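You operate a simulated robot arm through the tools that you are given. There is no shell and no other tool. Be economical: measure what you need, move in short steps, check, and stop when the job is done.

You run a simulated two-armed robot. Do the job below in one go: nothing can be reset, and whatever is moved stays where it is left.

JOB
Take the cap off the vial labelled "26" on the ledge of the wall unit and lay it down there.

Only the result counts: the job must be done as asked and must still hold three seconds after the hand-in. Knocking over, shifting, dropping, spilling or breaking anything else fails it. A push-on lid holds only when it is set on centred and level and pressed home; a screw cap is set on level and turned clockwise until tight.

ROBOT AND FRAMES
Two 7-joint arms with two-finger parallel grippers on one trunk, on a base that drives. Base frame: it is fixed to the floor where the robot stands at the start and does not move with it; the origin is under the middle of the robot, x ahead of it, y to its left, z up. Lengths are in mm, angles in rad, forces in N, time in s.
The left shoulder is at the start at [50, 177, 1204], the right one opposite. With the tool pointing down near the work surface each hand reaches from about 220 to 700 mm from the robot's upright axis, wherever it stands, measured 20 degrees to its own side. Payload 3.43 kg a hand.
Tool frame (each hand has its own): the origin (TCP) lies between the finger pads and is the grasp point; the fingertips stand 34 mm ahead of it; z points along the fingers, y is the line along which they close. Largest opening 128 mm; finger width 24, thickness 12; the body of the gripper, 48 by 130 mm, starts 96 mm behind the TCP.
Orientation is told as [roll, pitch, yaw] about the base's x, y, z axes, in that order, counted from this pose: with the fingers straight down and closing along the base's y, the tool's x points along the base's -x, its y along +y and its z along -z.

CONTROLS
- The arms move only by the tool nudge_tool. It takes "left_deltas", "right_deltas" or both (then of equal length, played together; a hand with none holds still); each is a list of rows, each a list of 3 entries, a list of its own where there are three numbers: the closure in counts, from 0 (fully open) to 255 (shut), then the shift along the tool's x, y, z in mm, then the turn, a rotation vector about the tool's x, y, z in rad. In form: [[jaw, [dx, dy, dz], [wx, wy, wz]], ...]. A call has 1 to 10 rows; each row is the pose to reach, as a shift and turn from the pose commanded when the call began, along the tool's axes at that moment. Rows are played at 5 a second. More than 50 mm and 0.15 rad between two rows, or a gripper value outside its range, and nothing of the call is played. Where a pose cannot be reached the arm comes as near as it can. A force on the tool above 40 N (or 10 N above the force at the start of the call, whichever is more), or a blocked arm, ends the call early, and 0.2 s more pass. Each finger travels about 108 mm/s and halts on what it meets, pressing with about 20 N; the grip force reading is that of the motor and also rises with nothing between the fingers. The clock runs only during rows and for 0.2 s after the last one: add rows that repeat a pose to give the fingers time. The reply holds the time, the measured pose of the TCP, the force on the tool along the base axes, the opening and the grip force, in the units named above and with some noise, with the torque about the TCP (base axes, N m) and any sound that the robot's microphone picked up.
- Cameras (640 x 400 px; columns grow to the right, rows downward): "scene" is now at [152.1, 41, 1379.3]; the picture's right is [0.46, -0.89, 0.00], its down [-0.40, -0.21, -0.90] and it looks along [0.79, 0.41, -0.45] (base axes); focal length 250 px, centre (320, 200). "left" rides on the left gripper at [76, 11, -160] in its tool frame; the picture's right is [-0.15, 0.99, 0.00], its down [-0.88, -0.13, -0.46] and it looks along [-0.45, -0.07, 0.89] (tool axes); focal length 234 px, centre (320, 200). "right" rides on the right gripper at [76, -11, -160] in its tool frame; the picture's right is [0.15, 0.99, 0.00], its down [-0.88, 0.13, -0.46] and it looks along [-0.45, 0.07, 0.89] (tool axes); focal length 234 px, centre (320, 200). There is no depth. A picture from a camera that has moved, and an enlarged one, comes with that camera's place and axes in the base frame and with its lens.
- camera(camera): a new picture of that camera. The clock stands still meanwhile.
- raise_lower(by): slides the trunk up (or, below 0, down) by that many mm; the arms and the scene camera ride with it, the base frame stays. It gives what a move gives, with no picture.
- steer(legs): drives the robot by 1 to 6 legs, each [ahead, turn to the left] in mm and rad, along the robot's own axes; the way and the turn of a leg run together, so that a leg with both is an arc; at most 1500 mm and 3.142 rad a leg. The arms and the cameras ride along, it lands a little off, and it stops where it bumps. It gives what a move gives.
- turn_head(pan, tilt): turns the head with the scene camera to pan (to the left, within 1.396 rad either way) and tilt (down, from -0.506 to 1.204), counted from straight ahead of the robot. It gives what a move gives.
- zoom(camera, box): a new picture of the part [left, top, right, bottom] of that camera's present view, enlarged. The clock stands still meanwhile.
- close_job(): hands the job in; it is judged then, once.

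Work in short steps. Places have to be worked out from the pictures, the camera data and where the tool is seen: move nearer, look again, correct. Check each grasp and each placing, and mend what went wrong. You have 120 turns and 92 pictures in all, those below and enlarged ones among them. Open the grippers and draw the arms clear of the work before you hand the job in, unless the task says otherwise; then end with one line.

The tools are called after "Call:" by a JSON object that holds its "name" and its "arguments". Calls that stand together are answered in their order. nudge_tool: Moves the arms, as the interface text tells. Its arguments: {"type":"object","properties":{"left_deltas":{"type":"array","items":{"type":"array"}},"right_deltas":{"type":"array","items":{"type":"array"}}},"required":[]} The other tools are called the same way: raise_lower (by) slides the trunk up or down; steer (legs) drives the base; turn_head (pan, tilt) turns the head that bears the scene camera; camera (camera) takes a picture; zoom (camera, box) takes an enlarged picture of a part of a camera's view; close_job () hands the job in.

At the start:

```text
clock: 0.0
left_tool_pos: [343.3, 365.8, 1182.7]
left_tool_rot: [-0.001, 0.002, 0.002]
left_contact_force: [0.5, -0.9, 0.0]
left_moment: [-0.02, -0.01, 0.02]
left_opening: 127.8
left_finger_force: 0.1
right_tool_pos: [303.1, 36.7, 1253.9]
right_tool_rot: [0.0, 0.0, 0.0]
right_contact_force: [0.3, 0.2, -0.7]
right_moment: [-0.05, 0.01, 0.03]
right_opening: 128.1
right_finger_force: 0.1
trunk travel left (down, up): [-375.0, 26.0]
robot x, y, heading: [0.8, 2.7, -0.003]
head pan, tilt: [0.482, 0.463]
```

scene: 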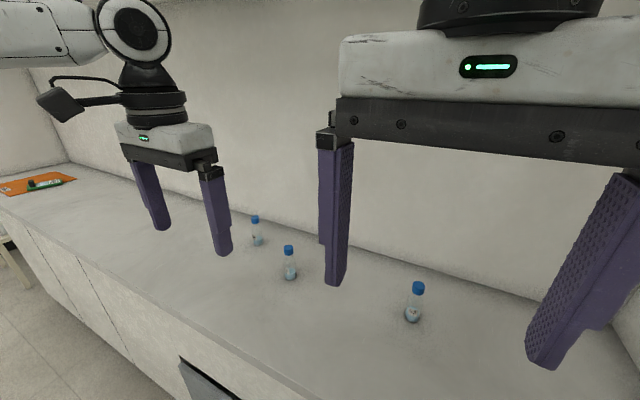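
right: 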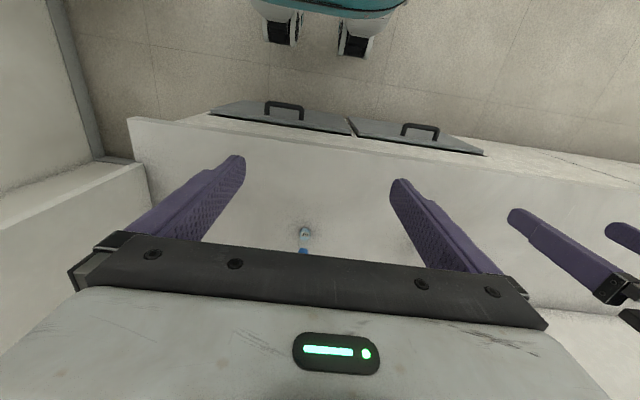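
left: 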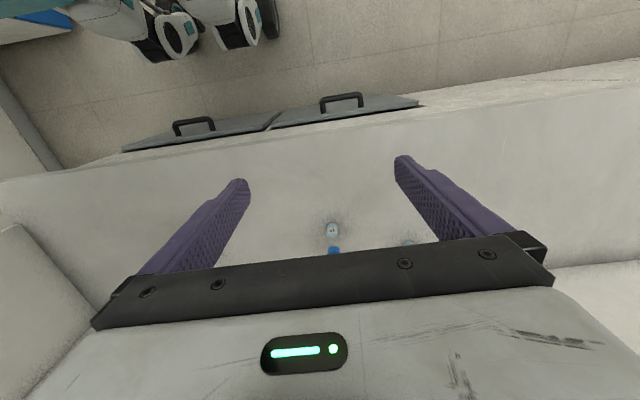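

Three blue-capped vials stand on the ledge; I need to read their labels first, so I enlarge them.

Call:
{"name": "zoom", "arguments": {"camera": "scene", "box": [235, 205, 315, 285]}}

Call:
{"name": "zoom", "arguments": {"camera": "scene", "box": [380, 270, 450, 330]}}

```text
5.00 times, centred on (275, 245) of scene
camera zoom: at [152.1, 41.0, 1379.3], right [0.46, -0.89, 0.0], down [-0.4, -0.21, -0.9], along [0.79, 0.41, -0.45], focal length 1252 px, centre (545, -25)
```

zoom: 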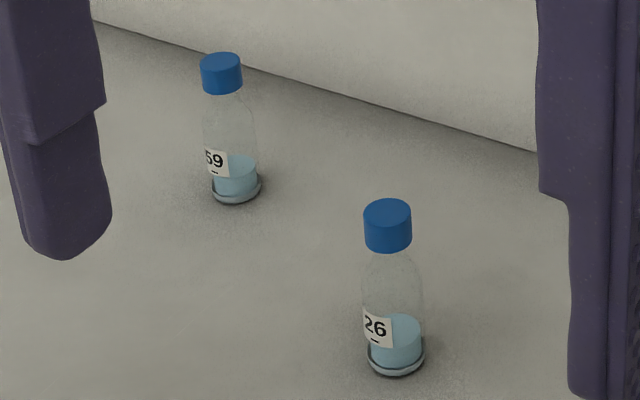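

```text
6.67 times, centred on (415, 300) of scene
camera zoom: at [152.1, 41.0, 1379.3], right [0.46, -0.89, 0.0], down [-0.4, -0.21, -0.9], along [0.79, 0.41, -0.45], focal length 1669 px, centre (-313, -467)
```

zoom: 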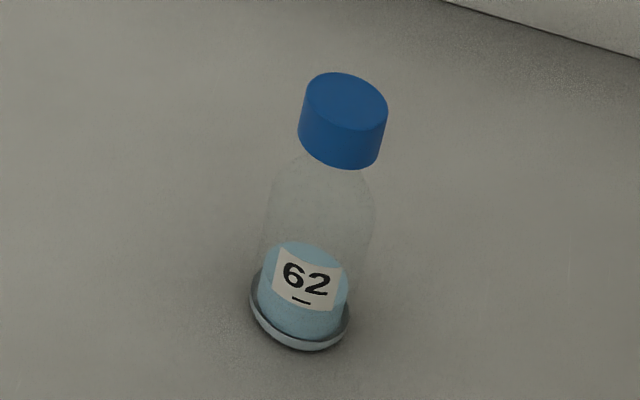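

Vial 26 is the middle one, at roughly (583, 358), ledge about z 862 and cap about z 960. That is far to the left, so I back off and shift the base about 260 mm to the left.

Call:
{"name": "steer", "arguments": {"legs": [[-300, 0], [0, 0.714], [397, 0], [0, -0.714]]}}

```text
clock: 7.9
left_tool_pos: [356.6, 614.6, 1182.3]
left_tool_rot: [0.0, -0.001, -0.021]
left_contact_force: [-0.1, -0.3, 0.0]
left_moment: [-0.01, 0.0, 0.0]
left_opening: 127.9
left_finger_force: 0.0
right_tool_pos: [308.8, 287.2, 1253.2]
right_tool_rot: [0.001, 0.001, -0.023]
right_contact_force: [-0.6, 0.0, 0.4]
right_moment: [0.04, -0.01, 0.03]
right_opening: 127.8
right_finger_force: 0.0
trunk travel left (down, up): [-375.0, 26.0]
robot x, y, heading: [4.3, 256.9, -0.021]
head pan, tilt: [0.482, 0.463]
```

Base is now at y 257. I aim the head at the vial and look with the scene and right cameras.

Call:
{"name": "turn_head", "arguments": {"pan": 0.2, "tilt": 0.7}}

Call:
{"name": "camera", "arguments": {"camera": "scene"}}

Call:
{"name": "camera", "arguments": {"camera": "left"}}

```text
clock: 8.7
left_tool_pos: [356.9, 615.3, 1184.6]
left_tool_rot: [0.0, -0.001, -0.024]
left_contact_force: [-0.1, 0.2, -0.2]
left_moment: [0.05, -0.04, 0.0]
left_opening: 128.2
left_finger_force: 0.1
right_tool_pos: [307.7, 285.6, 1252.6]
right_tool_rot: [0.0, 0.001, -0.023]
right_contact_force: [3.7, -2.8, -3.8]
right_moment: [0.43, 0.33, 0.22]
right_opening: 128.2
right_finger_force: 0.1
trunk travel left (down, up): [-375.0, 26.0]
robot x, y, heading: [4.6, 260.9, -0.025]
head pan, tilt: [0.201, 0.7]
```

```text
86 pictures are left
camera scene: at [159.0, 270.1, 1359.0], right [0.18, -0.98, 0.0], down [-0.63, -0.12, -0.77], along [0.76, 0.14, -0.64], focal length 250 px, centre (320, 200)
```

scene: 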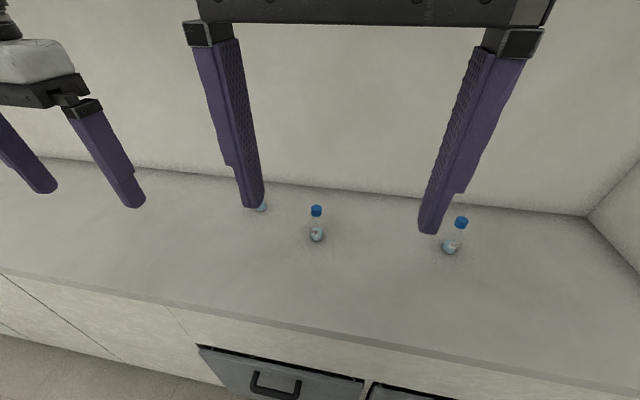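

```text
85 pictures are left
camera left: at [280.4, 628.9, 1343.1], right [0.17, 0.99, 0.0], down [0.88, -0.15, 0.46], along [0.45, -0.08, -0.89], focal length 234 px, centre (320, 200)
```

left: 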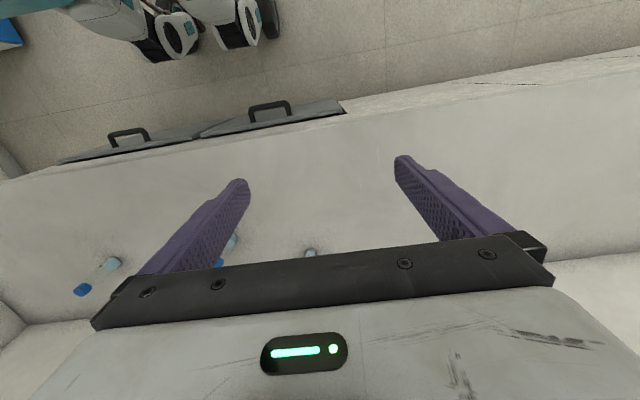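

The middle vial is in clear view at (316, 222); I enlarge it for cap detail and a better position.

Call:
{"name": "zoom", "arguments": {"camera": "scene", "box": [284, 200, 348, 250]}}

Call:
{"name": "zoom", "arguments": {"camera": "left", "box": [200, 210, 264, 270]}}

```text
8.00 times, centred on (316, 225) of scene
camera zoom: at [159.0, 270.1, 1359.0], right [0.18, -0.98, 0.0], down [-0.63, -0.12, -0.77], along [0.76, 0.14, -0.64], focal length 2003 px, centre (352, 0)
```

zoom: 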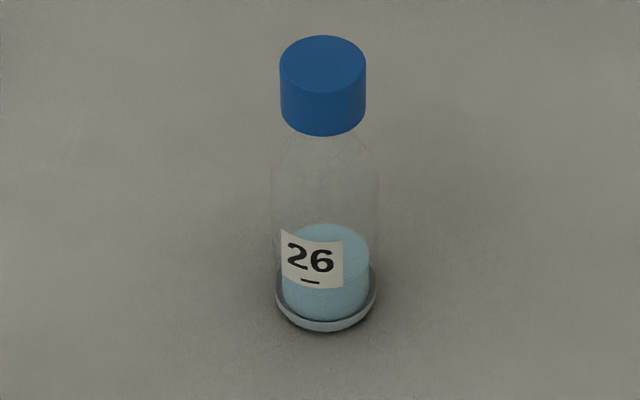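

```text
6.67 times, centred on (232, 240) of left
camera zoom: at [280.4, 628.9, 1343.1], right [0.17, 0.99, 0.0], down [0.88, -0.15, 0.46], along [0.45, -0.08, -0.89], focal length 1561 px, centre (907, -67)
```

zoom: 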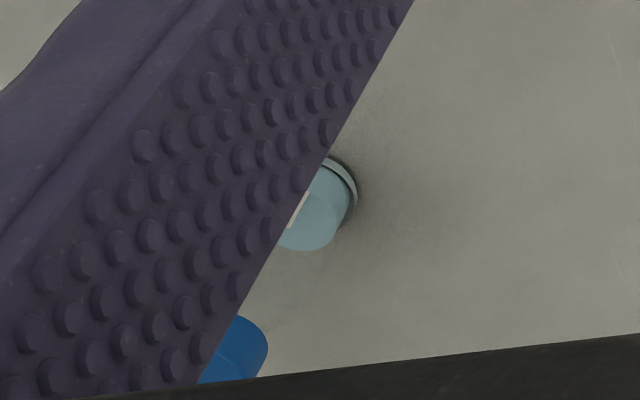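

Vial 26 is at about (583, 356), with the cap top near z 974, 25 mm wide and about 16 mm tall. I move the right hand aside to the right and bring the left hand above the vial at z 1100.

Call:
{"name": "nudge_tool", "arguments": {"left_deltas": [[0, [-23, -25, 8], [0, 0, 0]], [0, [-46, -51, 17], [0, 0, 0]], [0, [-70, -76, 25], [0, 0, 0]], [0, [-93, -101, 34], [0, 0, 0]], [0, [-116, -127, 42], [0, 0, 0]], [0, [-139, -152, 50], [0, 0, 0]], [0, [-162, -178, 59], [0, 0, 0]], [0, [-186, -203, 67], [0, 0, 0]], [0, [-209, -228, 76], [0, 0, 0]], [0, [-232, -254, 84], [0, 0, 0]]], "right_deltas": [[0, [0, -25, 0], [0, 0, 0]], [0, [0, -50, 0], [0, 0, 0]], [0, [0, -75, 0], [0, 0, 0]], [0, [0, -100, 0], [0, 0, 0]], [0, [0, -125, 0], [0, 0, 0]], [0, [0, -150, 0], [0, 0, 0]], [0, [0, -170, 0], [0, 0, 0]], [0, [0, -170, 0], [0, 0, 0]], [0, [0, -170, 0], [0, 0, 0]], [0, [0, -170, 0], [0, 0, 0]]]}}

Call:
{"name": "camera", "arguments": {"camera": "left"}}

Call:
{"name": "camera", "arguments": {"camera": "scene"}}

```text
clock: 10.9
left_tool_pos: [515.3, 426.2, 1097.0]
left_tool_rot: [-0.003, -0.002, -0.021]
left_contact_force: [-0.2, 0.8, 1.0]
left_moment: [-0.04, 0.02, 0.01]
left_opening: 128.0
left_finger_force: 0.1
left hand out of reach, approached as far as the arm can: row 8, 9, 10
right_tool_pos: [304.4, 116.8, 1251.6]
right_tool_rot: [-0.001, -0.001, -0.022]
right_contact_force: [0.6, -0.4, 0.2]
right_moment: [0.0, -0.02, 0.01]
right_opening: 128.0
right_finger_force: 0.1
trunk travel left (down, up): [-375.0, 26.0]
robot x, y, heading: [2.1, 256.2, -0.027]
head pan, tilt: [0.201, 0.7]
```

```text
82 pictures are left
camera left: at [440.3, 439.6, 1256.1], right [0.17, 0.99, 0.0], down [0.88, -0.15, 0.46], along [0.45, -0.08, -0.89], focal length 234 px, centre (320, 200)
```

left: 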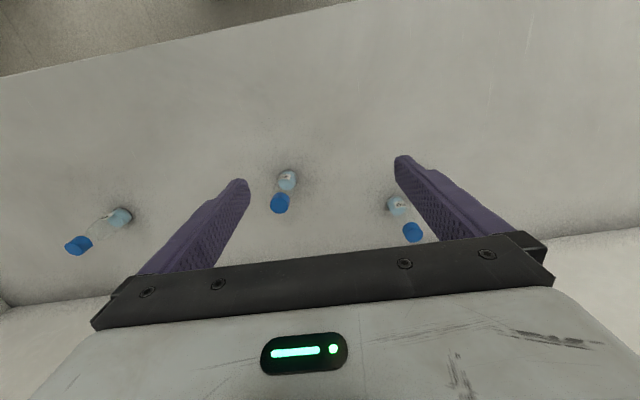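

```text
81 pictures are left
camera scene: at [158.6, 269.6, 1358.2], right [0.18, -0.98, 0.0], down [-0.63, -0.11, -0.77], along [0.75, 0.14, -0.64], focal length 250 px, centre (320, 200)
```

scene: 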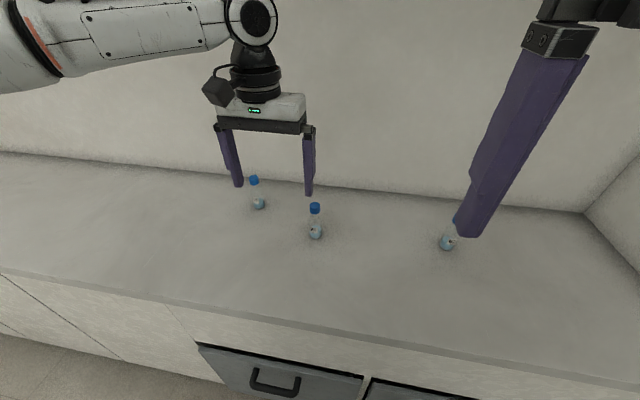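

The left arm ran out of reach at this height. The wheels' front is near x 60 and the cabinet front near 270–300, so I drive 100 mm closer.

Call:
{"name": "steer", "arguments": {"legs": [[100, 0.025]]}}

```text
clock: 12.2
left_tool_pos: [597.4, 436.3, 1096.7]
left_tool_rot: [0.0, 0.0, 0.002]
left_contact_force: [-1.5, 1.0, 0.0]
left_moment: [-0.02, 0.0, -0.01]
left_opening: 128.3
left_finger_force: 0.0
right_tool_pos: [391.8, 121.3, 1251.5]
right_tool_rot: [0.0, 0.0, 0.001]
right_contact_force: [-0.8, -0.8, 0.1]
right_moment: [-0.01, -0.08, -0.01]
right_opening: 128.1
right_finger_force: 0.1
trunk travel left (down, up): [-375.0, 26.0]
robot x, y, heading: [88.6, 260.2, 0.003]
head pan, tilt: [0.201, 0.7]
stopped in leg 1: the robot was blocked; the commanded pose is now the measured one
```

The base stopped against the unit at x 89, which is close enough. I shift the left hand over the estimated vial position, narrowing the jaws a little, and look.

Call:
{"name": "nudge_tool", "arguments": {"left_deltas": [[60, [7, -40, 0], [0, 0, 0]], [110, [14, -80, 0], [0, 0, 0]], [110, [14, -80, 0], [0, 0, 0]], [110, [14, -80, 0], [0, 0, 0]]]}}

Call:
{"name": "camera", "arguments": {"camera": "left"}}

Call:
{"name": "camera", "arguments": {"camera": "scene"}}

```text
clock: 13.2
left_tool_pos: [556.9, 401.3, 1093.5]
left_tool_rot: [-0.003, -0.001, 0.003]
left_contact_force: [0.0, 1.4, -0.3]
left_moment: [0.02, -0.02, -0.01]
left_opening: 72.7
left_finger_force: 0.1
left hand out of reach, approached as far as the arm can: row 1, 2, 3, 4
right_tool_pos: [395.2, 121.7, 1250.8]
right_tool_rot: [-0.001, 0.002, 0.001]
right_contact_force: [0.6, -1.0, -0.8]
right_moment: [0.02, -0.03, 0.03]
right_opening: 128.1
right_finger_force: 0.0
trunk travel left (down, up): [-375.0, 26.0]
robot x, y, heading: [91.3, 256.3, 0.003]
head pan, tilt: [0.201, 0.7]
```

```text
80 pictures are left
camera left: at [480.6, 413.9, 1253.7], right [0.14, 0.99, 0.0], down [0.88, -0.13, 0.46], along [0.45, -0.07, -0.89], focal length 234 px, centre (320, 200)
```

left: 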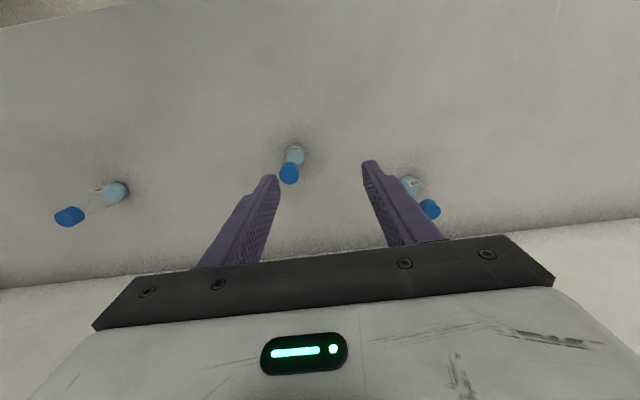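

```text
79 pictures are left
camera scene: at [245.2, 271.6, 1358.2], right [0.2, -0.98, 0.0], down [-0.63, -0.13, -0.76], along [0.75, 0.15, -0.64], focal length 250 px, centre (320, 200)
```

scene: 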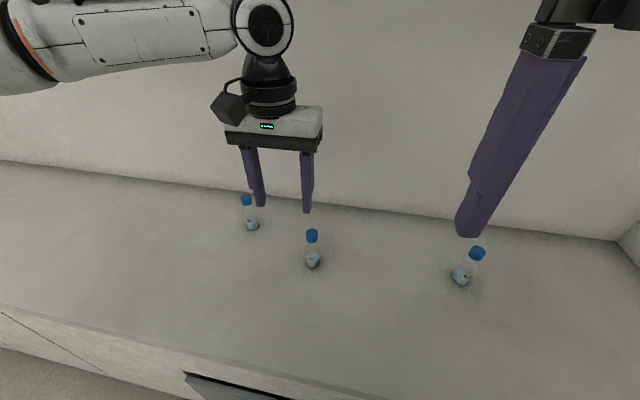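

The vial is too close to the centreline for this arm, not too far. I back off 50 mm and turn right 0.2 rad so that it lies about 20° to the left hand's own side.

Call:
{"name": "steer", "arguments": {"legs": [[-50, 0], [0, -0.2]]}}

```text
clock: 14.9
left_tool_pos: [526.8, 305.8, 1093.1]
left_tool_rot: [-0.002, -0.001, -0.199]
left_contact_force: [-0.5, -1.0, 0.1]
left_moment: [0.02, -0.02, -0.01]
left_opening: 72.9
left_finger_force: 0.0
right_tool_pos: [311.9, 64.6, 1250.4]
right_tool_rot: [0.001, 0.003, -0.204]
right_contact_force: [-0.3, -0.6, 0.0]
right_moment: [0.01, 0.02, -0.02]
right_opening: 127.8
right_finger_force: 0.1
trunk travel left (down, up): [-375.0, 26.0]
robot x, y, heading: [42.3, 252.6, -0.202]
head pan, tilt: [0.201, 0.7]
```

Target is now 56 mm ahead and 50 mm left of the hand. I move there and 40 mm down.

Call:
{"name": "nudge_tool", "arguments": {"left_deltas": [[110, [-15, 20, 13], [0, 0, 0]], [110, [-30, 40, 26], [0, 0, 0]], [110, [-45, 60, 40], [0, 0, 0]], [110, [-45, 60, 40], [0, 0, 0]]]}}

Call:
{"name": "camera", "arguments": {"camera": "left"}}

Call:
{"name": "camera", "arguments": {"camera": "scene"}}

```text
clock: 15.9
left_tool_pos: [580.4, 356.9, 1054.4]
left_tool_rot: [-0.001, 0.0, -0.198]
left_contact_force: [0.6, 0.2, 0.0]
left_moment: [0.02, 0.0, -0.01]
left_opening: 72.9
left_finger_force: 0.0
right_tool_pos: [311.7, 63.8, 1249.9]
right_tool_rot: [-0.001, 0.002, -0.203]
right_contact_force: [-0.6, 0.4, -0.2]
right_moment: [0.02, 0.0, 0.02]
right_opening: 128.0
right_finger_force: 0.1
trunk travel left (down, up): [-375.0, 26.0]
robot x, y, heading: [44.9, 259.4, -0.199]
head pan, tilt: [0.201, 0.7]
```

```text
78 pictures are left
camera left: at [508.7, 383.7, 1213.3], right [0.34, 0.94, 0.0], down [0.84, -0.3, 0.46], along [0.43, -0.16, -0.89], focal length 234 px, centre (320, 200)
```

left: 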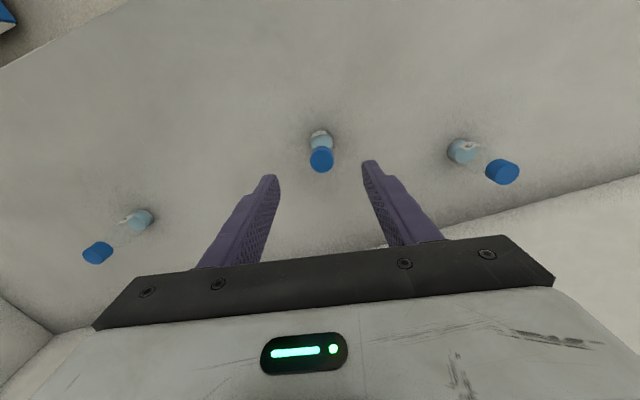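

```text
77 pictures are left
camera scene: at [195.5, 240.3, 1358.2], right [0.0, -1.0, 0.0], down [-0.64, 0.0, -0.77], along [0.77, 0.0, -0.64], focal length 250 px, centre (320, 200)
```

scene: 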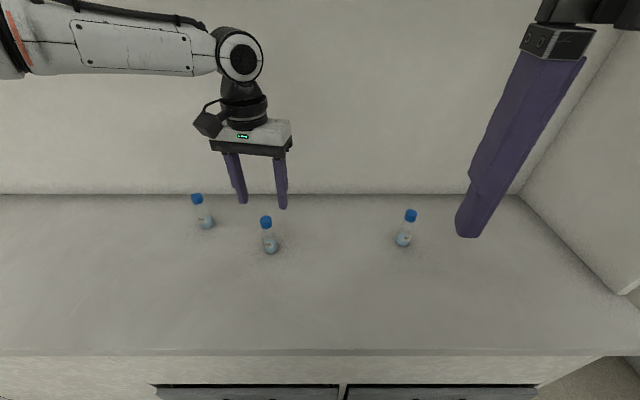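

Reached. I enlarge the vial in both views to triangulate it.

Call:
{"name": "zoom", "arguments": {"camera": "left", "box": [272, 120, 368, 180]}}

Call:
{"name": "zoom", "arguments": {"camera": "scene", "box": [230, 190, 310, 260]}}

```text
6.67 times, centred on (320, 150) of left
camera zoom: at [508.7, 383.7, 1213.3], right [0.34, 0.94, 0.0], down [0.84, -0.3, 0.46], along [0.43, -0.16, -0.89], focal length 1561 px, centre (320, 533)
```

zoom: 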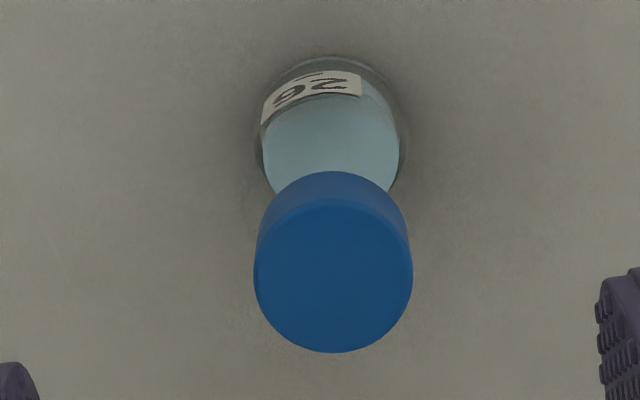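

```text
5.71 times, centred on (270, 225) of scene
camera zoom: at [195.5, 240.3, 1358.2], right [0.0, -1.0, 0.0], down [-0.64, 0.0, -0.77], along [0.77, 0.0, -0.64], focal length 1430 px, centre (606, 57)
```

zoom: 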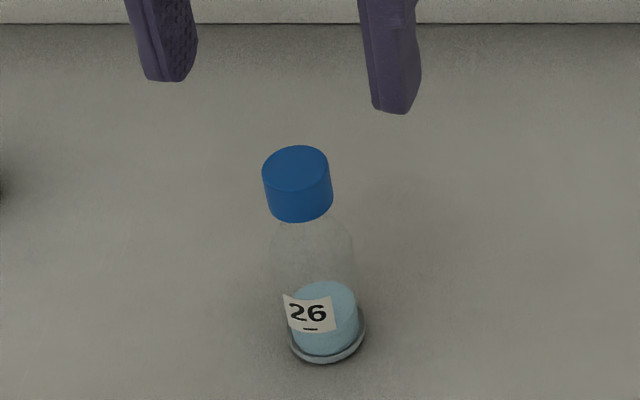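

Cap centre is at about (580, 358), top near z 980, and the TCP is at (580, 357). I descend 52 mm so the tips sit near the cap's lower rim, then look.

Call:
{"name": "nudge_tool", "arguments": {"left_deltas": [[110, [0, 1, 18], [0, 0, 0]], [110, [0, 1, 36], [0, 0, 0]], [110, [0, 1, 52], [0, 0, 0]], [110, [0, 1, 52], [0, 0, 0]]]}}

Call:
{"name": "zoom", "arguments": {"camera": "left", "box": [224, 100, 416, 220]}}

Call:
{"name": "zoom", "arguments": {"camera": "scene", "box": [230, 190, 310, 260]}}

```text
clock: 16.9
left_tool_pos: [581.7, 357.2, 1001.4]
left_tool_rot: [-0.002, 0.0, -0.2]
left_contact_force: [0.3, -0.1, 0.2]
left_moment: [-0.02, 0.01, 0.02]
left_opening: 72.7
left_finger_force: 0.0
right_tool_pos: [311.7, 64.3, 1251.1]
right_tool_rot: [0.001, 0.002, -0.202]
right_contact_force: [-0.1, -1.2, -0.3]
right_moment: [0.0, 0.01, 0.02]
right_opening: 127.7
right_finger_force: 0.1
trunk travel left (down, up): [-375.0, 26.0]
robot x, y, heading: [40.9, 257.5, -0.201]
head pan, tilt: [0.201, 0.7]
```

```text
3.33 times, centred on (320, 160) of left
camera zoom: at [509.3, 383.5, 1161.0], right [0.34, 0.94, 0.0], down [0.84, -0.3, 0.46], along [0.43, -0.16, -0.89], focal length 781 px, centre (320, 333)
```

zoom: 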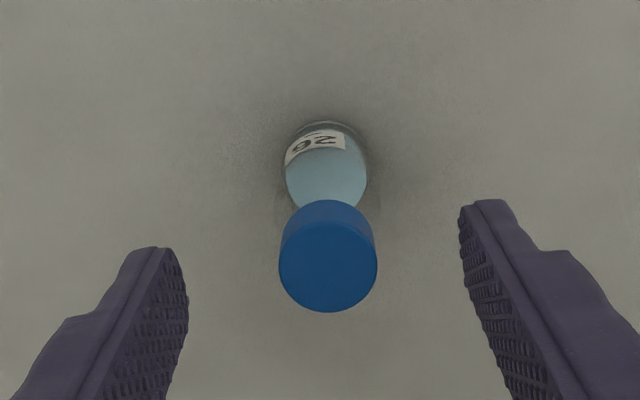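

```text
5.71 times, centred on (270, 225) of scene
camera zoom: at [195.6, 240.5, 1358.2], right [0.0, -1.0, 0.0], down [-0.64, 0.0, -0.77], along [0.77, 0.0, -0.64], focal length 1430 px, centre (606, 57)
```

zoom: 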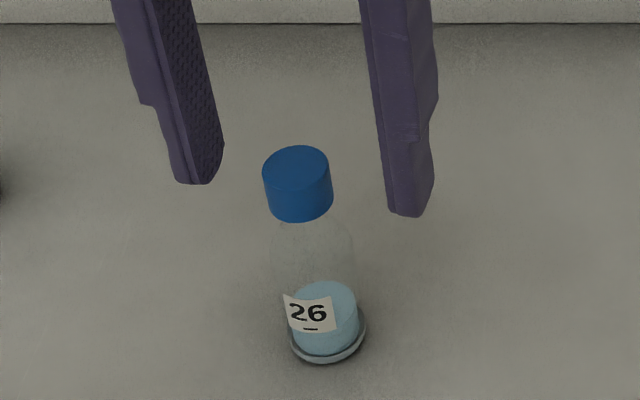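

Tips are about 4 mm above the cap's lower rim, and the cap is about 1.5 mm to the tool's +y. I correct both and then close on the cap.

Call:
{"name": "nudge_tool", "arguments": {"left_deltas": [[110, [1, 1.5, 4], [0, 0, 0]], [180, [1, 1.5, 4], [0, 0, 0]], [195, [1, 1.5, 4], [0, 0, 0]], [205, [1, 1.5, 4], [0, 0, 0]], [225, [1, 1.5, 4], [0, 0, 0]], [255, [1, 1.5, 4], [0, 0, 0]], [255, [1, 1.5, 4], [0, 0, 0]]]}}

Call:
{"name": "zoom", "arguments": {"camera": "left", "box": [224, 100, 416, 220]}}

Call:
{"name": "zoom", "arguments": {"camera": "scene", "box": [230, 190, 310, 260]}}

```text
clock: 18.5
left_tool_pos: [580.7, 358.0, 997.8]
left_tool_rot: [0.0, 0.001, -0.199]
left_contact_force: [-0.2, 0.8, -0.4]
left_moment: [0.04, 0.03, 0.03]
left_opening: 20.7
left_finger_force: 19.7
right_tool_pos: [312.3, 64.7, 1250.7]
right_tool_rot: [0.0, 0.001, -0.202]
right_contact_force: [1.1, 0.0, 0.0]
right_moment: [-0.01, 0.01, -0.03]
right_opening: 127.8
right_finger_force: 0.0
trunk travel left (down, up): [-375.0, 26.0]
robot x, y, heading: [42.6, 253.8, -0.201]
head pan, tilt: [0.201, 0.7]
```

```text
3.33 times, centred on (320, 160) of left
camera zoom: at [509.2, 385.3, 1157.3], right [0.34, 0.94, 0.0], down [0.84, -0.3, 0.46], along [0.43, -0.16, -0.89], focal length 781 px, centre (320, 333)
```

zoom: 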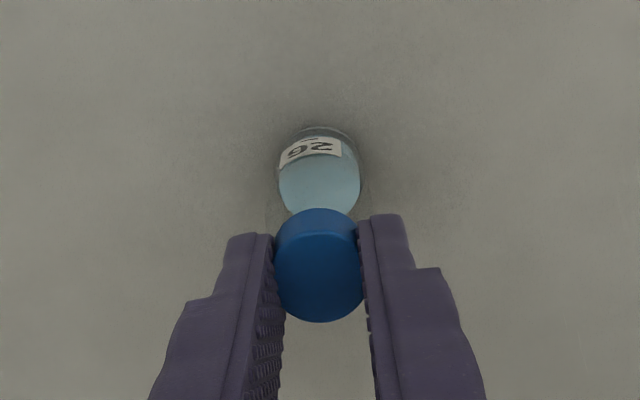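

```text
5.71 times, centred on (270, 225) of scene
camera zoom: at [195.7, 240.5, 1358.2], right [0.0, -1.0, 0.0], down [-0.64, 0.0, -0.76], along [0.76, 0.0, -0.64], focal length 1430 px, centre (606, 57)
```

zoom: 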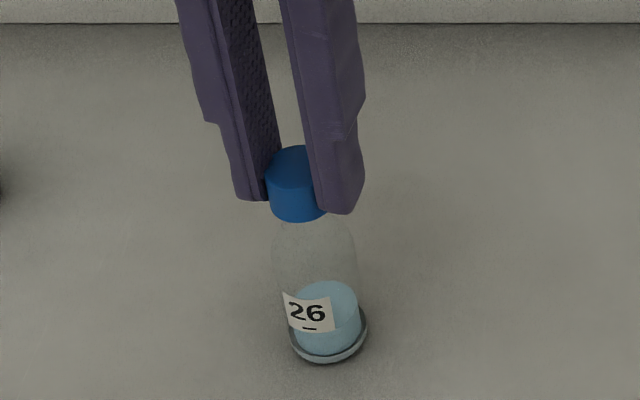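

Cap gripped. I try a counter-clockwise turn of 0.45 rad and watch the torque and the label to see whether it is a screw cap and whether the vial turns along.

Call:
{"name": "nudge_tool", "arguments": {"left_deltas": [[255, [0, 0, 0], [0, 0, -0.15]], [255, [0, 0, 0], [0, 0, -0.3]], [255, [0, 0, 0], [0, 0, -0.45]]]}}

Call:
{"name": "zoom", "arguments": {"camera": "scene", "box": [230, 190, 310, 260]}}

```text
clock: 19.3
left_tool_pos: [581.8, 359.1, 998.9]
left_tool_rot: [-0.001, 0.0, 0.255]
left_contact_force: [1.0, 0.2, -0.3]
left_moment: [0.02, 0.01, -0.01]
left_opening: 20.5
left_finger_force: 20.2
right_tool_pos: [310.3, 63.5, 1251.6]
right_tool_rot: [0.0, 0.001, -0.203]
right_contact_force: [-0.4, 0.2, -0.3]
right_moment: [0.0, -0.04, -0.03]
right_opening: 128.2
right_finger_force: 0.0
trunk travel left (down, up): [-375.0, 26.0]
robot x, y, heading: [38.9, 253.8, -0.197]
head pan, tilt: [0.201, 0.7]
```

```text
5.71 times, centred on (270, 225) of scene
camera zoom: at [195.7, 240.5, 1358.2], right [0.0, -1.0, 0.0], down [-0.64, 0.0, -0.76], along [0.76, 0.0, -0.64], focal length 1430 px, centre (606, 57)
```

zoom: 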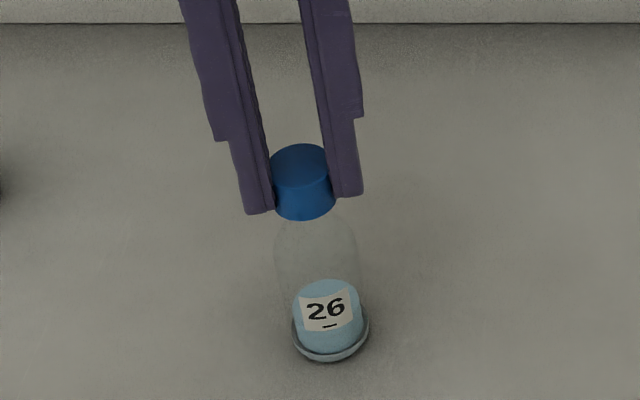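

The label turned with the cap, so the vial is free and must be held by the other hand. I'll bring the right hand in tilted 45° from the robot's side; first I turn its yaw, then its tilt, in place.

Call:
{"name": "nudge_tool", "arguments": {"right_deltas": [[60, [0, 0, 0], [0, 0, -0.14]], [115, [0, 0, 0], [0, 0, -0.28]], [115, [0, 0, 0], [0, 0, -0.42]], [115, [0, 0, 0], [0, 0, -0.56]], [115, [0, 0, 0], [0, 0, -0.7]], [115, [0, 0, 0], [0, 0, -0.7]]]}}

Call:
{"name": "nudge_tool", "arguments": {"right_deltas": [[115, [0, 0, 0], [0, -0.14, 0]], [115, [0, 0, 0], [0, -0.28, 0]], [115, [0, 0, 0], [0, -0.42, 0]], [115, [0, 0, 0], [0, -0.56, 0]], [115, [0, 0, 0], [0, -0.7, 0]], [115, [0, 0, 0], [0, -0.785, 0]], [115, [0, 0, 0], [0, -0.785, 0]]]}}

Call:
{"name": "camera", "arguments": {"camera": "scene"}}

```text
clock: 20.7
left_tool_pos: [581.3, 357.5, 998.5]
left_tool_rot: [-0.002, 0.002, 0.252]
left_contact_force: [-1.1, -0.2, 0.6]
left_moment: [0.0, 0.0, 0.0]
left_opening: 20.7
left_finger_force: 19.6
right_tool_pos: [311.5, 64.6, 1250.4]
right_tool_rot: [0.002, 0.002, 0.498]
right_contact_force: [0.8, 0.0, 0.1]
right_moment: [0.01, -0.01, -0.03]
right_opening: 70.3
right_finger_force: 0.1
trunk travel left (down, up): [-375.0, 26.0]
robot x, y, heading: [40.3, 256.5, -0.201]
head pan, tilt: [0.201, 0.7]
```

```text
clock: 22.3
left_tool_pos: [581.8, 357.9, 997.8]
left_tool_rot: [-0.003, 0.0, 0.252]
left_contact_force: [0.4, -0.7, 0.4]
left_moment: [0.01, 0.02, 0.01]
left_opening: 20.4
left_finger_force: 20.6
right_tool_pos: [312.4, 64.8, 1250.9]
right_tool_rot: [0.002, -0.786, 0.495]
right_contact_force: [-0.1, -0.8, -0.1]
right_moment: [-0.03, -0.02, -0.03]
right_opening: 70.1
right_finger_force: 0.0
trunk travel left (down, up): [-375.0, 26.0]
robot x, y, heading: [39.7, 257.1, -0.202]
head pan, tilt: [0.201, 0.7]
```

```text
69 pictures are left
camera scene: at [195.7, 240.5, 1358.2], right [0.0, -1.0, 0.0], down [-0.64, 0.0, -0.76], along [0.76, 0.0, -0.64], focal length 250 px, centre (320, 200)
```

scene: 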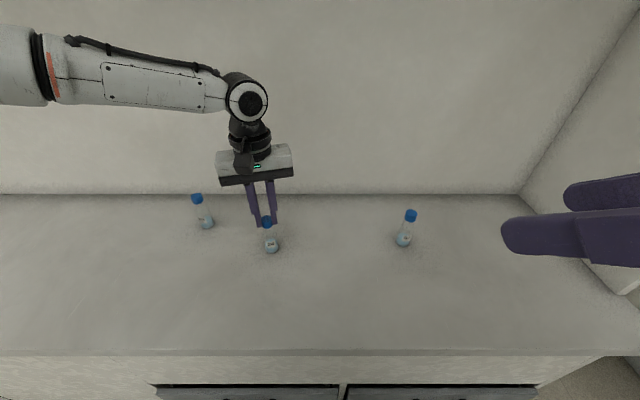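

Tilt is reachable. I move the right hand to the pre-grasp point about 150 mm short of the vial body, (483, 305, 1027).

Call:
{"name": "nudge_tool", "arguments": {"right_deltas": [[115, [-3.2, 14.4, 38.4], [0, 0, 0]], [115, [-6.4, 28.8, 76.8], [0, 0, 0]], [115, [-9.6, 43.1, 115.2], [0, 0, 0]], [115, [-12.8, 57.5, 153.6], [0, 0, 0]], [115, [-16, 71.9, 192], [0, 0, 0]], [115, [-19.2, 86.3, 230.4], [0, 0, 0]], [115, [-22.4, 100.6, 268.8], [0, 0, 0]], [115, [-25.6, 115, 307.2], [0, 0, 0]], [115, [-28.8, 129.4, 345.6], [0, 0, 0]], [115, [-28.8, 129.4, 345.6], [0, 0, 0]]]}}

Call:
{"name": "camera", "arguments": {"camera": "scene"}}

Call:
{"name": "camera", "arguments": {"camera": "right"}}

```text
clock: 24.5
left_tool_pos: [582.0, 357.1, 997.9]
left_tool_rot: [0.0, 0.0, 0.253]
left_contact_force: [0.5, -0.2, 0.1]
left_moment: [-0.02, 0.0, 0.01]
left_opening: 20.7
left_finger_force: 20.0
right_tool_pos: [481.6, 301.6, 1026.7]
right_tool_rot: [0.005, -0.784, 0.496]
right_contact_force: [-0.1, -0.5, -0.9]
right_moment: [-0.03, 0.02, 0.0]
right_opening: 70.1
right_finger_force: 0.1
trunk travel left (down, up): [-375.0, 26.0]
robot x, y, heading: [40.8, 255.1, -0.204]
head pan, tilt: [0.201, 0.7]
```

```text
68 pictures are left
camera scene: at [195.6, 240.3, 1358.2], right [0.0, -1.0, 0.0], down [-0.64, 0.0, -0.77], along [0.77, 0.0, -0.64], focal length 250 px, centre (320, 200)
```

scene: 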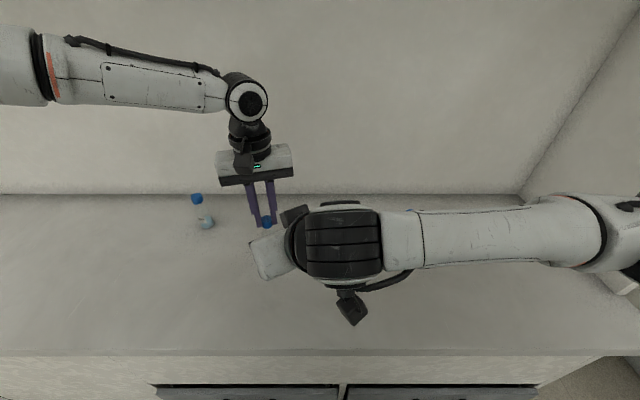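

```text
67 pictures are left
camera right: at [340.5, 212.9, 1085.2], right [-0.56, 0.82, -0.1], down [0.2, 0.26, 0.94], along [0.8, 0.51, -0.31], focal length 234 px, centre (320, 200)
```

right: 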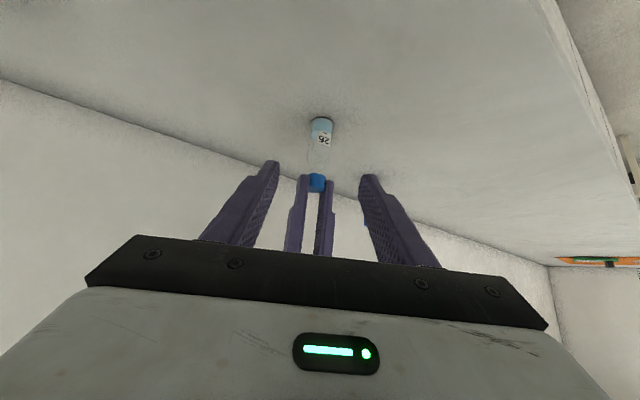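

The vial body lies centred between the right fingers. I advance 105 mm along the fingers and check.

Call:
{"name": "nudge_tool", "arguments": {"right_deltas": [[115, [0, 1, 35], [0, 0, 0]], [115, [-1, 2, 70], [0, 0, 0]], [115, [-1.5, 2, 105], [0, 0, 0]], [115, [-1.5, 2, 105], [0, 0, 0]]]}}

Call:
{"name": "camera", "arguments": {"camera": "right"}}

Call:
{"name": "camera", "arguments": {"camera": "left"}}

```text
clock: 25.5
left_tool_pos: [582.6, 358.5, 997.0]
left_tool_rot: [-0.002, 0.0, 0.251]
left_contact_force: [-0.3, 0.0, -0.6]
left_moment: [0.02, -0.03, 0.03]
left_opening: 20.4
left_finger_force: 20.1
right_tool_pos: [546.7, 342.4, 952.6]
right_tool_rot: [0.002, -0.783, 0.498]
right_contact_force: [-0.1, -0.1, -0.6]
right_moment: [-0.02, 0.04, 0.0]
right_opening: 70.2
right_finger_force: 0.1
trunk travel left (down, up): [-375.0, 26.0]
robot x, y, heading: [42.1, 257.3, -0.197]
head pan, tilt: [0.201, 0.7]
```

```text
66 pictures are left
camera right: at [406.5, 252.6, 1012.3], right [-0.56, 0.82, -0.1], down [0.2, 0.26, 0.94], along [0.8, 0.51, -0.31], focal length 234 px, centre (320, 200)
```

right: 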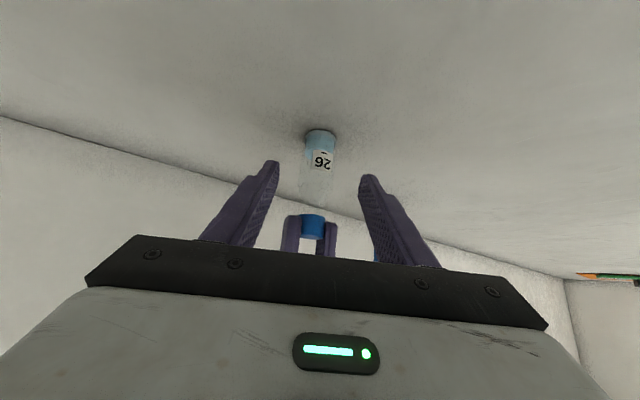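

```text
65 pictures are left
camera left: at [505.8, 351.0, 1157.3], right [-0.1, 0.99, 0.0], down [0.89, 0.09, 0.46], along [0.45, 0.05, -0.89], focal length 234 px, centre (320, 200)
```

left: 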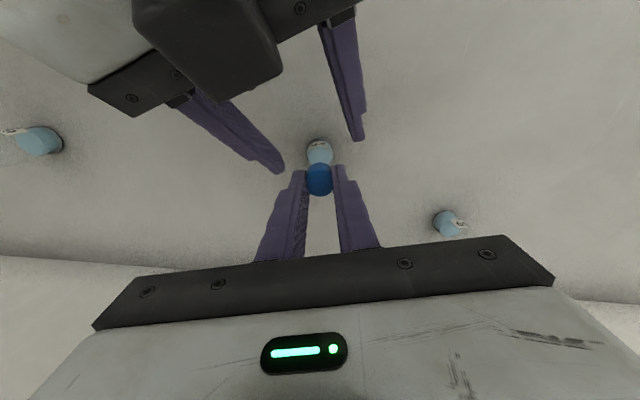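

Alignment is good. I advance the last 45 mm and then close the right fingers on the vial body in stages.

Call:
{"name": "nudge_tool", "arguments": {"right_deltas": [[115, [0, -0.5, 15], [0, 0, 0]], [115, [0, -1, 30], [0, 0, 0]], [115, [0, -1, 45], [0, 0, 0]], [115, [0, -1, 45], [0, 0, 0]]]}}

Call:
{"name": "zoom", "arguments": {"camera": "right", "box": [240, 110, 400, 210]}}

Call:
{"name": "zoom", "arguments": {"camera": "left", "box": [224, 100, 416, 220]}}

```text
clock: 26.5
left_tool_pos: [581.6, 358.2, 997.4]
left_tool_rot: [-0.001, 0.001, 0.252]
left_contact_force: [0.2, 0.0, 0.0]
left_moment: [0.01, 0.0, -0.02]
left_opening: 20.6
left_finger_force: 20.2
right_tool_pos: [576.1, 357.4, 920.6]
right_tool_rot: [0.004, -0.784, 0.494]
right_contact_force: [0.1, 0.8, -0.3]
right_moment: [-0.01, 0.01, -0.02]
right_opening: 70.1
right_finger_force: 0.0
trunk travel left (down, up): [-375.0, 26.0]
robot x, y, heading: [40.4, 260.2, -0.197]
head pan, tilt: [0.201, 0.7]
```

```text
4.00 times, centred on (320, 160) of right
camera zoom: at [434.7, 267.5, 980.8], right [-0.56, 0.82, -0.1], down [0.2, 0.26, 0.94], along [0.8, 0.51, -0.31], focal length 937 px, centre (320, 360)
```

zoom: 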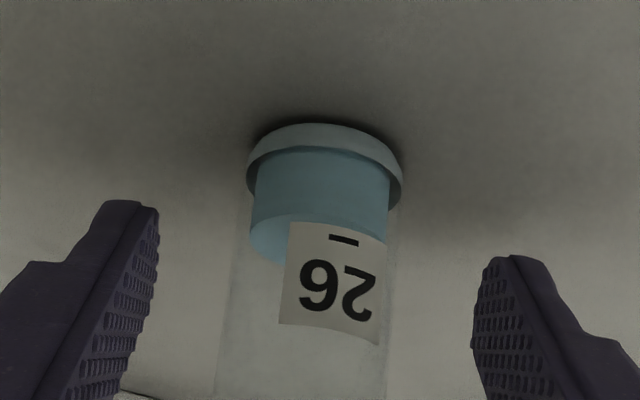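

```text
3.33 times, centred on (320, 160) of left
camera zoom: at [505.8, 351.0, 1157.3], right [-0.1, 0.99, 0.0], down [0.89, 0.09, 0.46], along [0.45, 0.05, -0.89], focal length 781 px, centre (320, 333)
```

zoom: 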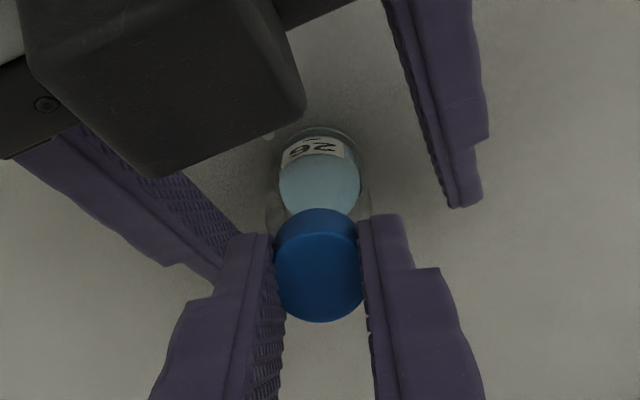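

Centred. I close the right fingers on the body.

Call:
{"name": "nudge_tool", "arguments": {"right_deltas": [[160, [0, 0, 0], [0, 0, 0]], [180, [0, 0, 0], [0, 0, 0]], [195, [0, 0, 0], [0, 0, 0]], [225, [0, 0, 0], [0, 0, 0]], [255, [0, 0, 0], [0, 0, 0]], [255, [0, 0, 0], [0, 0, 0]]]}}

Call:
{"name": "zoom", "arguments": {"camera": "right", "box": [240, 110, 400, 210]}}

```text
clock: 27.9
left_tool_pos: [581.3, 358.1, 997.4]
left_tool_rot: [0.0, 0.002, 0.251]
left_contact_force: [-3.6, 6.0, 1.1]
left_moment: [0.24, 0.09, 0.02]
left_opening: 20.6
left_finger_force: 20.0
right_tool_pos: [576.1, 356.4, 921.0]
right_tool_rot: [0.0, -0.785, 0.495]
right_contact_force: [2.5, -7.3, 0.2]
right_moment: [0.24, 0.14, -0.03]
right_opening: 28.3
right_finger_force: 19.8
trunk travel left (down, up): [-375.0, 26.0]
robot x, y, heading: [40.1, 251.6, -0.2]
head pan, tilt: [0.201, 0.7]
```

```text
4.00 times, centred on (320, 160) of right
camera zoom: at [435.1, 266.9, 980.8], right [-0.56, 0.82, -0.1], down [0.2, 0.26, 0.94], along [0.8, 0.51, -0.31], focal length 937 px, centre (320, 360)
```

zoom: 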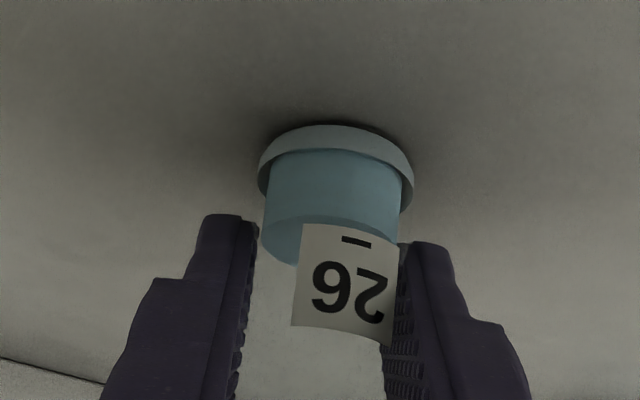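

Held, but there is about 7 N of side load along the right tool's +y. I shift the right hand −1 mm to relieve it.

Call:
{"name": "nudge_tool", "arguments": {"right_deltas": [[255, [0, -1, 0], [0, 0, 0]], [255, [0, -1, 0], [0, 0, 0]]]}}

```text
clock: 28.5
left_tool_pos: [582.0, 358.0, 996.6]
left_tool_rot: [-0.002, 0.003, 0.251]
left_contact_force: [-2.7, 6.0, 0.0]
left_moment: [0.23, 0.15, -0.04]
left_opening: 20.3
left_finger_force: 19.9
right_tool_pos: [576.0, 354.1, 922.0]
right_tool_rot: [0.002, -0.784, 0.497]
right_contact_force: [2.5, -6.6, 0.3]
right_moment: [0.23, 0.16, -0.07]
right_opening: 28.3
right_finger_force: 20.2
trunk travel left (down, up): [-375.0, 26.0]
robot x, y, heading: [39.6, 257.7, -0.208]
head pan, tilt: [0.201, 0.7]
```

Little change, so I move a further −3 mm and watch the load.

Call:
{"name": "nudge_tool", "arguments": {"right_deltas": [[255, [0, -1.5, 0], [0, 0, 0]], [255, [0, -3, 0], [0, 0, 0]], [255, [0, -3, 0], [0, 0, 0]]]}}

```text
clock: 29.3
left_tool_pos: [582.5, 357.5, 997.7]
left_tool_rot: [-0.006, 0.001, 0.252]
left_contact_force: [-1.2, -0.5, 1.1]
left_moment: [0.02, 0.06, 0.03]
left_opening: 20.6
left_finger_force: 19.5
right_tool_pos: [575.7, 354.6, 922.0]
right_tool_rot: [0.003, -0.783, 0.497]
right_contact_force: [1.5, 1.1, -1.4]
right_moment: [-0.02, 0.01, -0.01]
right_opening: 28.5
right_finger_force: 19.1
trunk travel left (down, up): [-375.0, 26.0]
robot x, y, heading: [40.7, 254.4, -0.202]
head pan, tilt: [0.201, 0.7]
```

Load is gone. Now I turn the cap counter-clockwise 0.45 rad with the vial held and watch the torque.

Call:
{"name": "nudge_tool", "arguments": {"left_deltas": [[255, [0, 0, 0], [0, 0, -0.1]], [255, [0, 0, 0], [0, 0, -0.2]], [255, [0, 0, 0], [0, 0, -0.3]], [255, [0, 0, 0], [0, 0, -0.45]]]}}

Call:
{"name": "zoom", "arguments": {"camera": "right", "box": [240, 110, 400, 210]}}

Call:
{"name": "zoom", "arguments": {"camera": "left", "box": [224, 100, 416, 220]}}

```text
clock: 30.3
left_tool_pos: [581.8, 357.2, 998.2]
left_tool_rot: [-0.003, 0.0, 0.704]
left_contact_force: [1.7, -3.2, 1.6]
left_moment: [-0.12, -0.03, -0.01]
left_opening: 20.5
left_finger_force: 19.9
right_tool_pos: [577.7, 353.8, 921.7]
right_tool_rot: [0.003, -0.781, 0.498]
right_contact_force: [-1.2, 3.3, -1.6]
right_moment: [-0.16, -0.06, 0.02]
right_opening: 28.1
right_finger_force: 20.0
trunk travel left (down, up): [-375.0, 26.0]
robot x, y, heading: [42.4, 259.3, -0.199]
head pan, tilt: [0.201, 0.7]
```

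```text
4.00 times, centred on (320, 160) of right
camera zoom: at [436.2, 264.2, 981.3], right [-0.56, 0.82, -0.1], down [0.2, 0.26, 0.94], along [0.8, 0.51, -0.31], focal length 937 px, centre (320, 360)
```

zoom: 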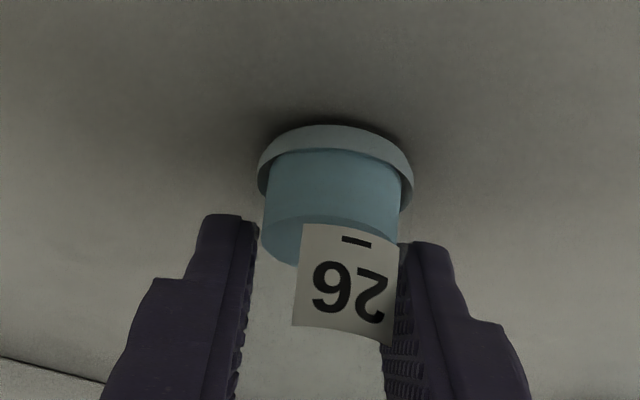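

```text
3.33 times, centred on (320, 160) of left
camera zoom: at [517.0, 318.0, 1157.7], right [-0.53, 0.85, 0.0], down [0.76, 0.47, 0.46], along [0.39, 0.24, -0.89], focal length 781 px, centre (320, 333)
```

zoom: 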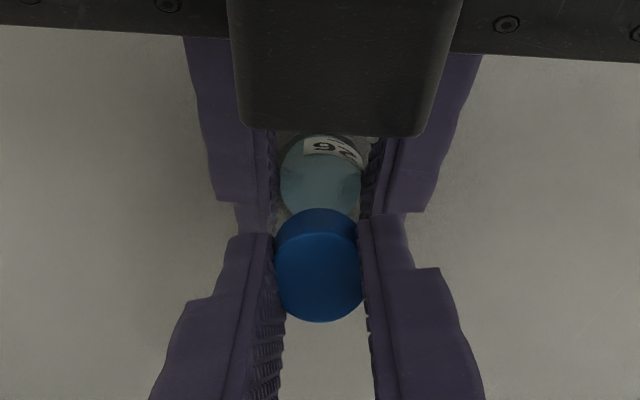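

The vial stayed still while the cap turned with almost no torque. I try a gentle 3 mm lift with the left hand to see whether it resists.

Call:
{"name": "nudge_tool", "arguments": {"left_deltas": [[255, [0, 0, -1.5], [0, 0, 0]], [255, [0, 0, -3], [0, 0, 0]], [255, [0, 0, -3], [0, 0, 0]]]}}

```text
clock: 31.1
left_tool_pos: [581.6, 357.8, 1001.1]
left_tool_rot: [-0.002, 0.0, 0.702]
left_contact_force: [6.2, -3.7, -7.5]
left_moment: [-0.06, -0.33, 0.0]
left_opening: 20.7
left_finger_force: 19.7
right_tool_pos: [575.2, 353.9, 923.5]
right_tool_rot: [0.004, -0.785, 0.497]
right_contact_force: [-5.7, 3.9, 6.1]
right_moment: [-0.24, -0.23, 0.03]
right_opening: 28.6
right_finger_force: 20.1
trunk travel left (down, up): [-375.0, 26.0]
robot x, y, heading: [40.6, 254.7, -0.2]
head pan, tilt: [0.201, 0.7]
```

It resists at 7.5 N, so I take the lift back and keep unscrewing by another 0.9 rad.

Call:
{"name": "nudge_tool", "arguments": {"left_deltas": [[255, [0, 0, 2.5], [0, 0, 0]], [255, [0, 0, 2.3], [0, 0, -0.15]], [255, [0, 0, 2.2], [0, 0, -0.3]], [255, [0, 0, 2.1], [0, 0, -0.45]], [255, [0, 0, 2.0], [0, 0, -0.6]], [255, [0, 0, 1.9], [0, 0, -0.75]], [255, [0, 0, 1.8], [0, 0, -0.9]], [255, [0, 0, 1.8], [0, 0, -0.9]]]}}

Call:
{"name": "zoom", "arguments": {"camera": "left", "box": [224, 100, 416, 220]}}

Call:
{"name": "camera", "arguments": {"camera": "scene"}}

```text
clock: 32.9
left_tool_pos: [581.6, 356.8, 999.8]
left_tool_rot: [0.0, 0.004, 1.601]
left_contact_force: [3.0, -7.9, 0.0]
left_moment: [-0.38, -0.1, -0.02]
left_opening: 20.5
left_finger_force: 20.1
right_tool_pos: [577.2, 355.0, 921.7]
right_tool_rot: [0.005, -0.785, 0.497]
right_contact_force: [-2.4, 7.6, -0.5]
right_moment: [-0.27, -0.09, 0.02]
right_opening: 28.4
right_finger_force: 19.9
trunk travel left (down, up): [-375.0, 26.0]
robot x, y, heading: [43.1, 256.3, -0.203]
head pan, tilt: [0.201, 0.7]
```

```text
3.33 times, centred on (320, 160) of left
camera zoom: at [572.9, 282.6, 1159.1], right [-0.99, 0.11, 0.0], down [0.1, 0.89, 0.45], along [0.05, 0.45, -0.89], focal length 781 px, centre (320, 333)
```

zoom: 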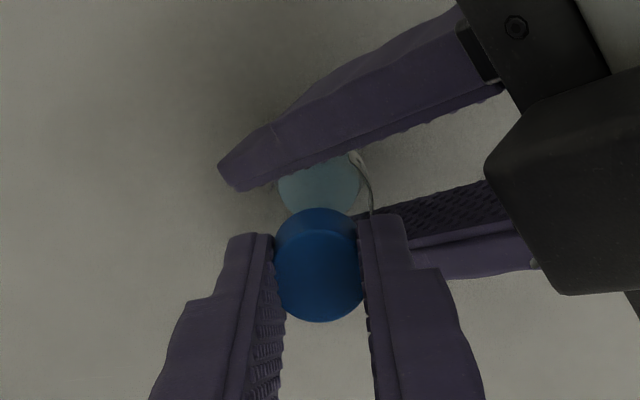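

```text
58 pictures are left
camera scene: at [195.7, 240.5, 1358.2], right [0.0, -1.0, 0.0], down [-0.64, 0.0, -0.76], along [0.76, 0.0, -0.64], focal length 250 px, centre (320, 200)
```

scene: 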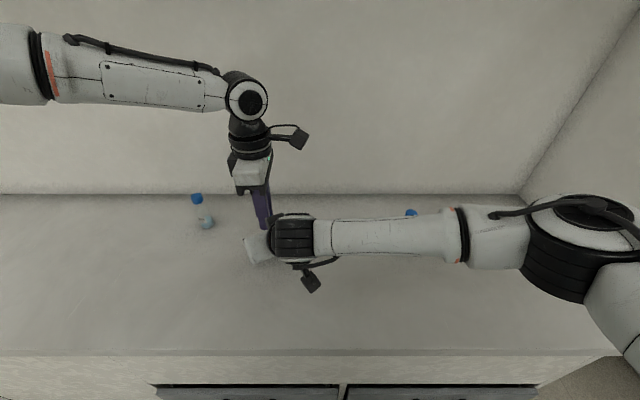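

Turned 1.35 rad in total with no torque about z. I test with a stronger lift, in steps to 8 mm.

Call:
{"name": "nudge_tool", "arguments": {"left_deltas": [[255, [0, 0, -2], [0, 0, 0]], [255, [0, 0, -4], [0, 0, 0]], [255, [0, 0, -6], [0, 0, 0]], [255, [0, 0, -8], [0, 0, 0]], [255, [0, 0, -8], [0, 0, 0]]]}}

Call:
{"name": "zoom", "arguments": {"camera": "right", "box": [224, 100, 416, 240]}}

```text
clock: 34.1
left_tool_pos: [581.0, 357.8, 1006.3]
left_tool_rot: [0.001, -0.001, 1.603]
left_contact_force: [5.5, -2.1, -16.1]
left_moment: [0.01, -0.19, 0.03]
left_opening: 20.5
left_finger_force: 20.8
right_tool_pos: [577.8, 353.8, 921.1]
right_tool_rot: [0.001, -0.784, 0.498]
right_contact_force: [-5.6, 3.4, 14.1]
right_moment: [-0.14, -0.36, 0.03]
right_opening: 28.4
right_finger_force: 20.5
trunk travel left (down, up): [-375.0, 26.0]
robot x, y, heading: [42.6, 253.2, -0.205]
head pan, tilt: [0.201, 0.7]
```

```text
2.86 times, centred on (320, 170) of right
camera zoom: at [437.0, 263.9, 981.9], right [-0.56, 0.82, -0.1], down [0.2, 0.26, 0.94], along [0.8, 0.51, -0.31], focal length 669 px, centre (320, 286)
```

zoom: 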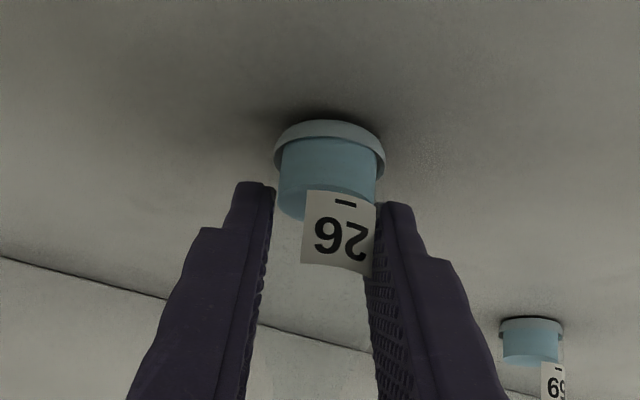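

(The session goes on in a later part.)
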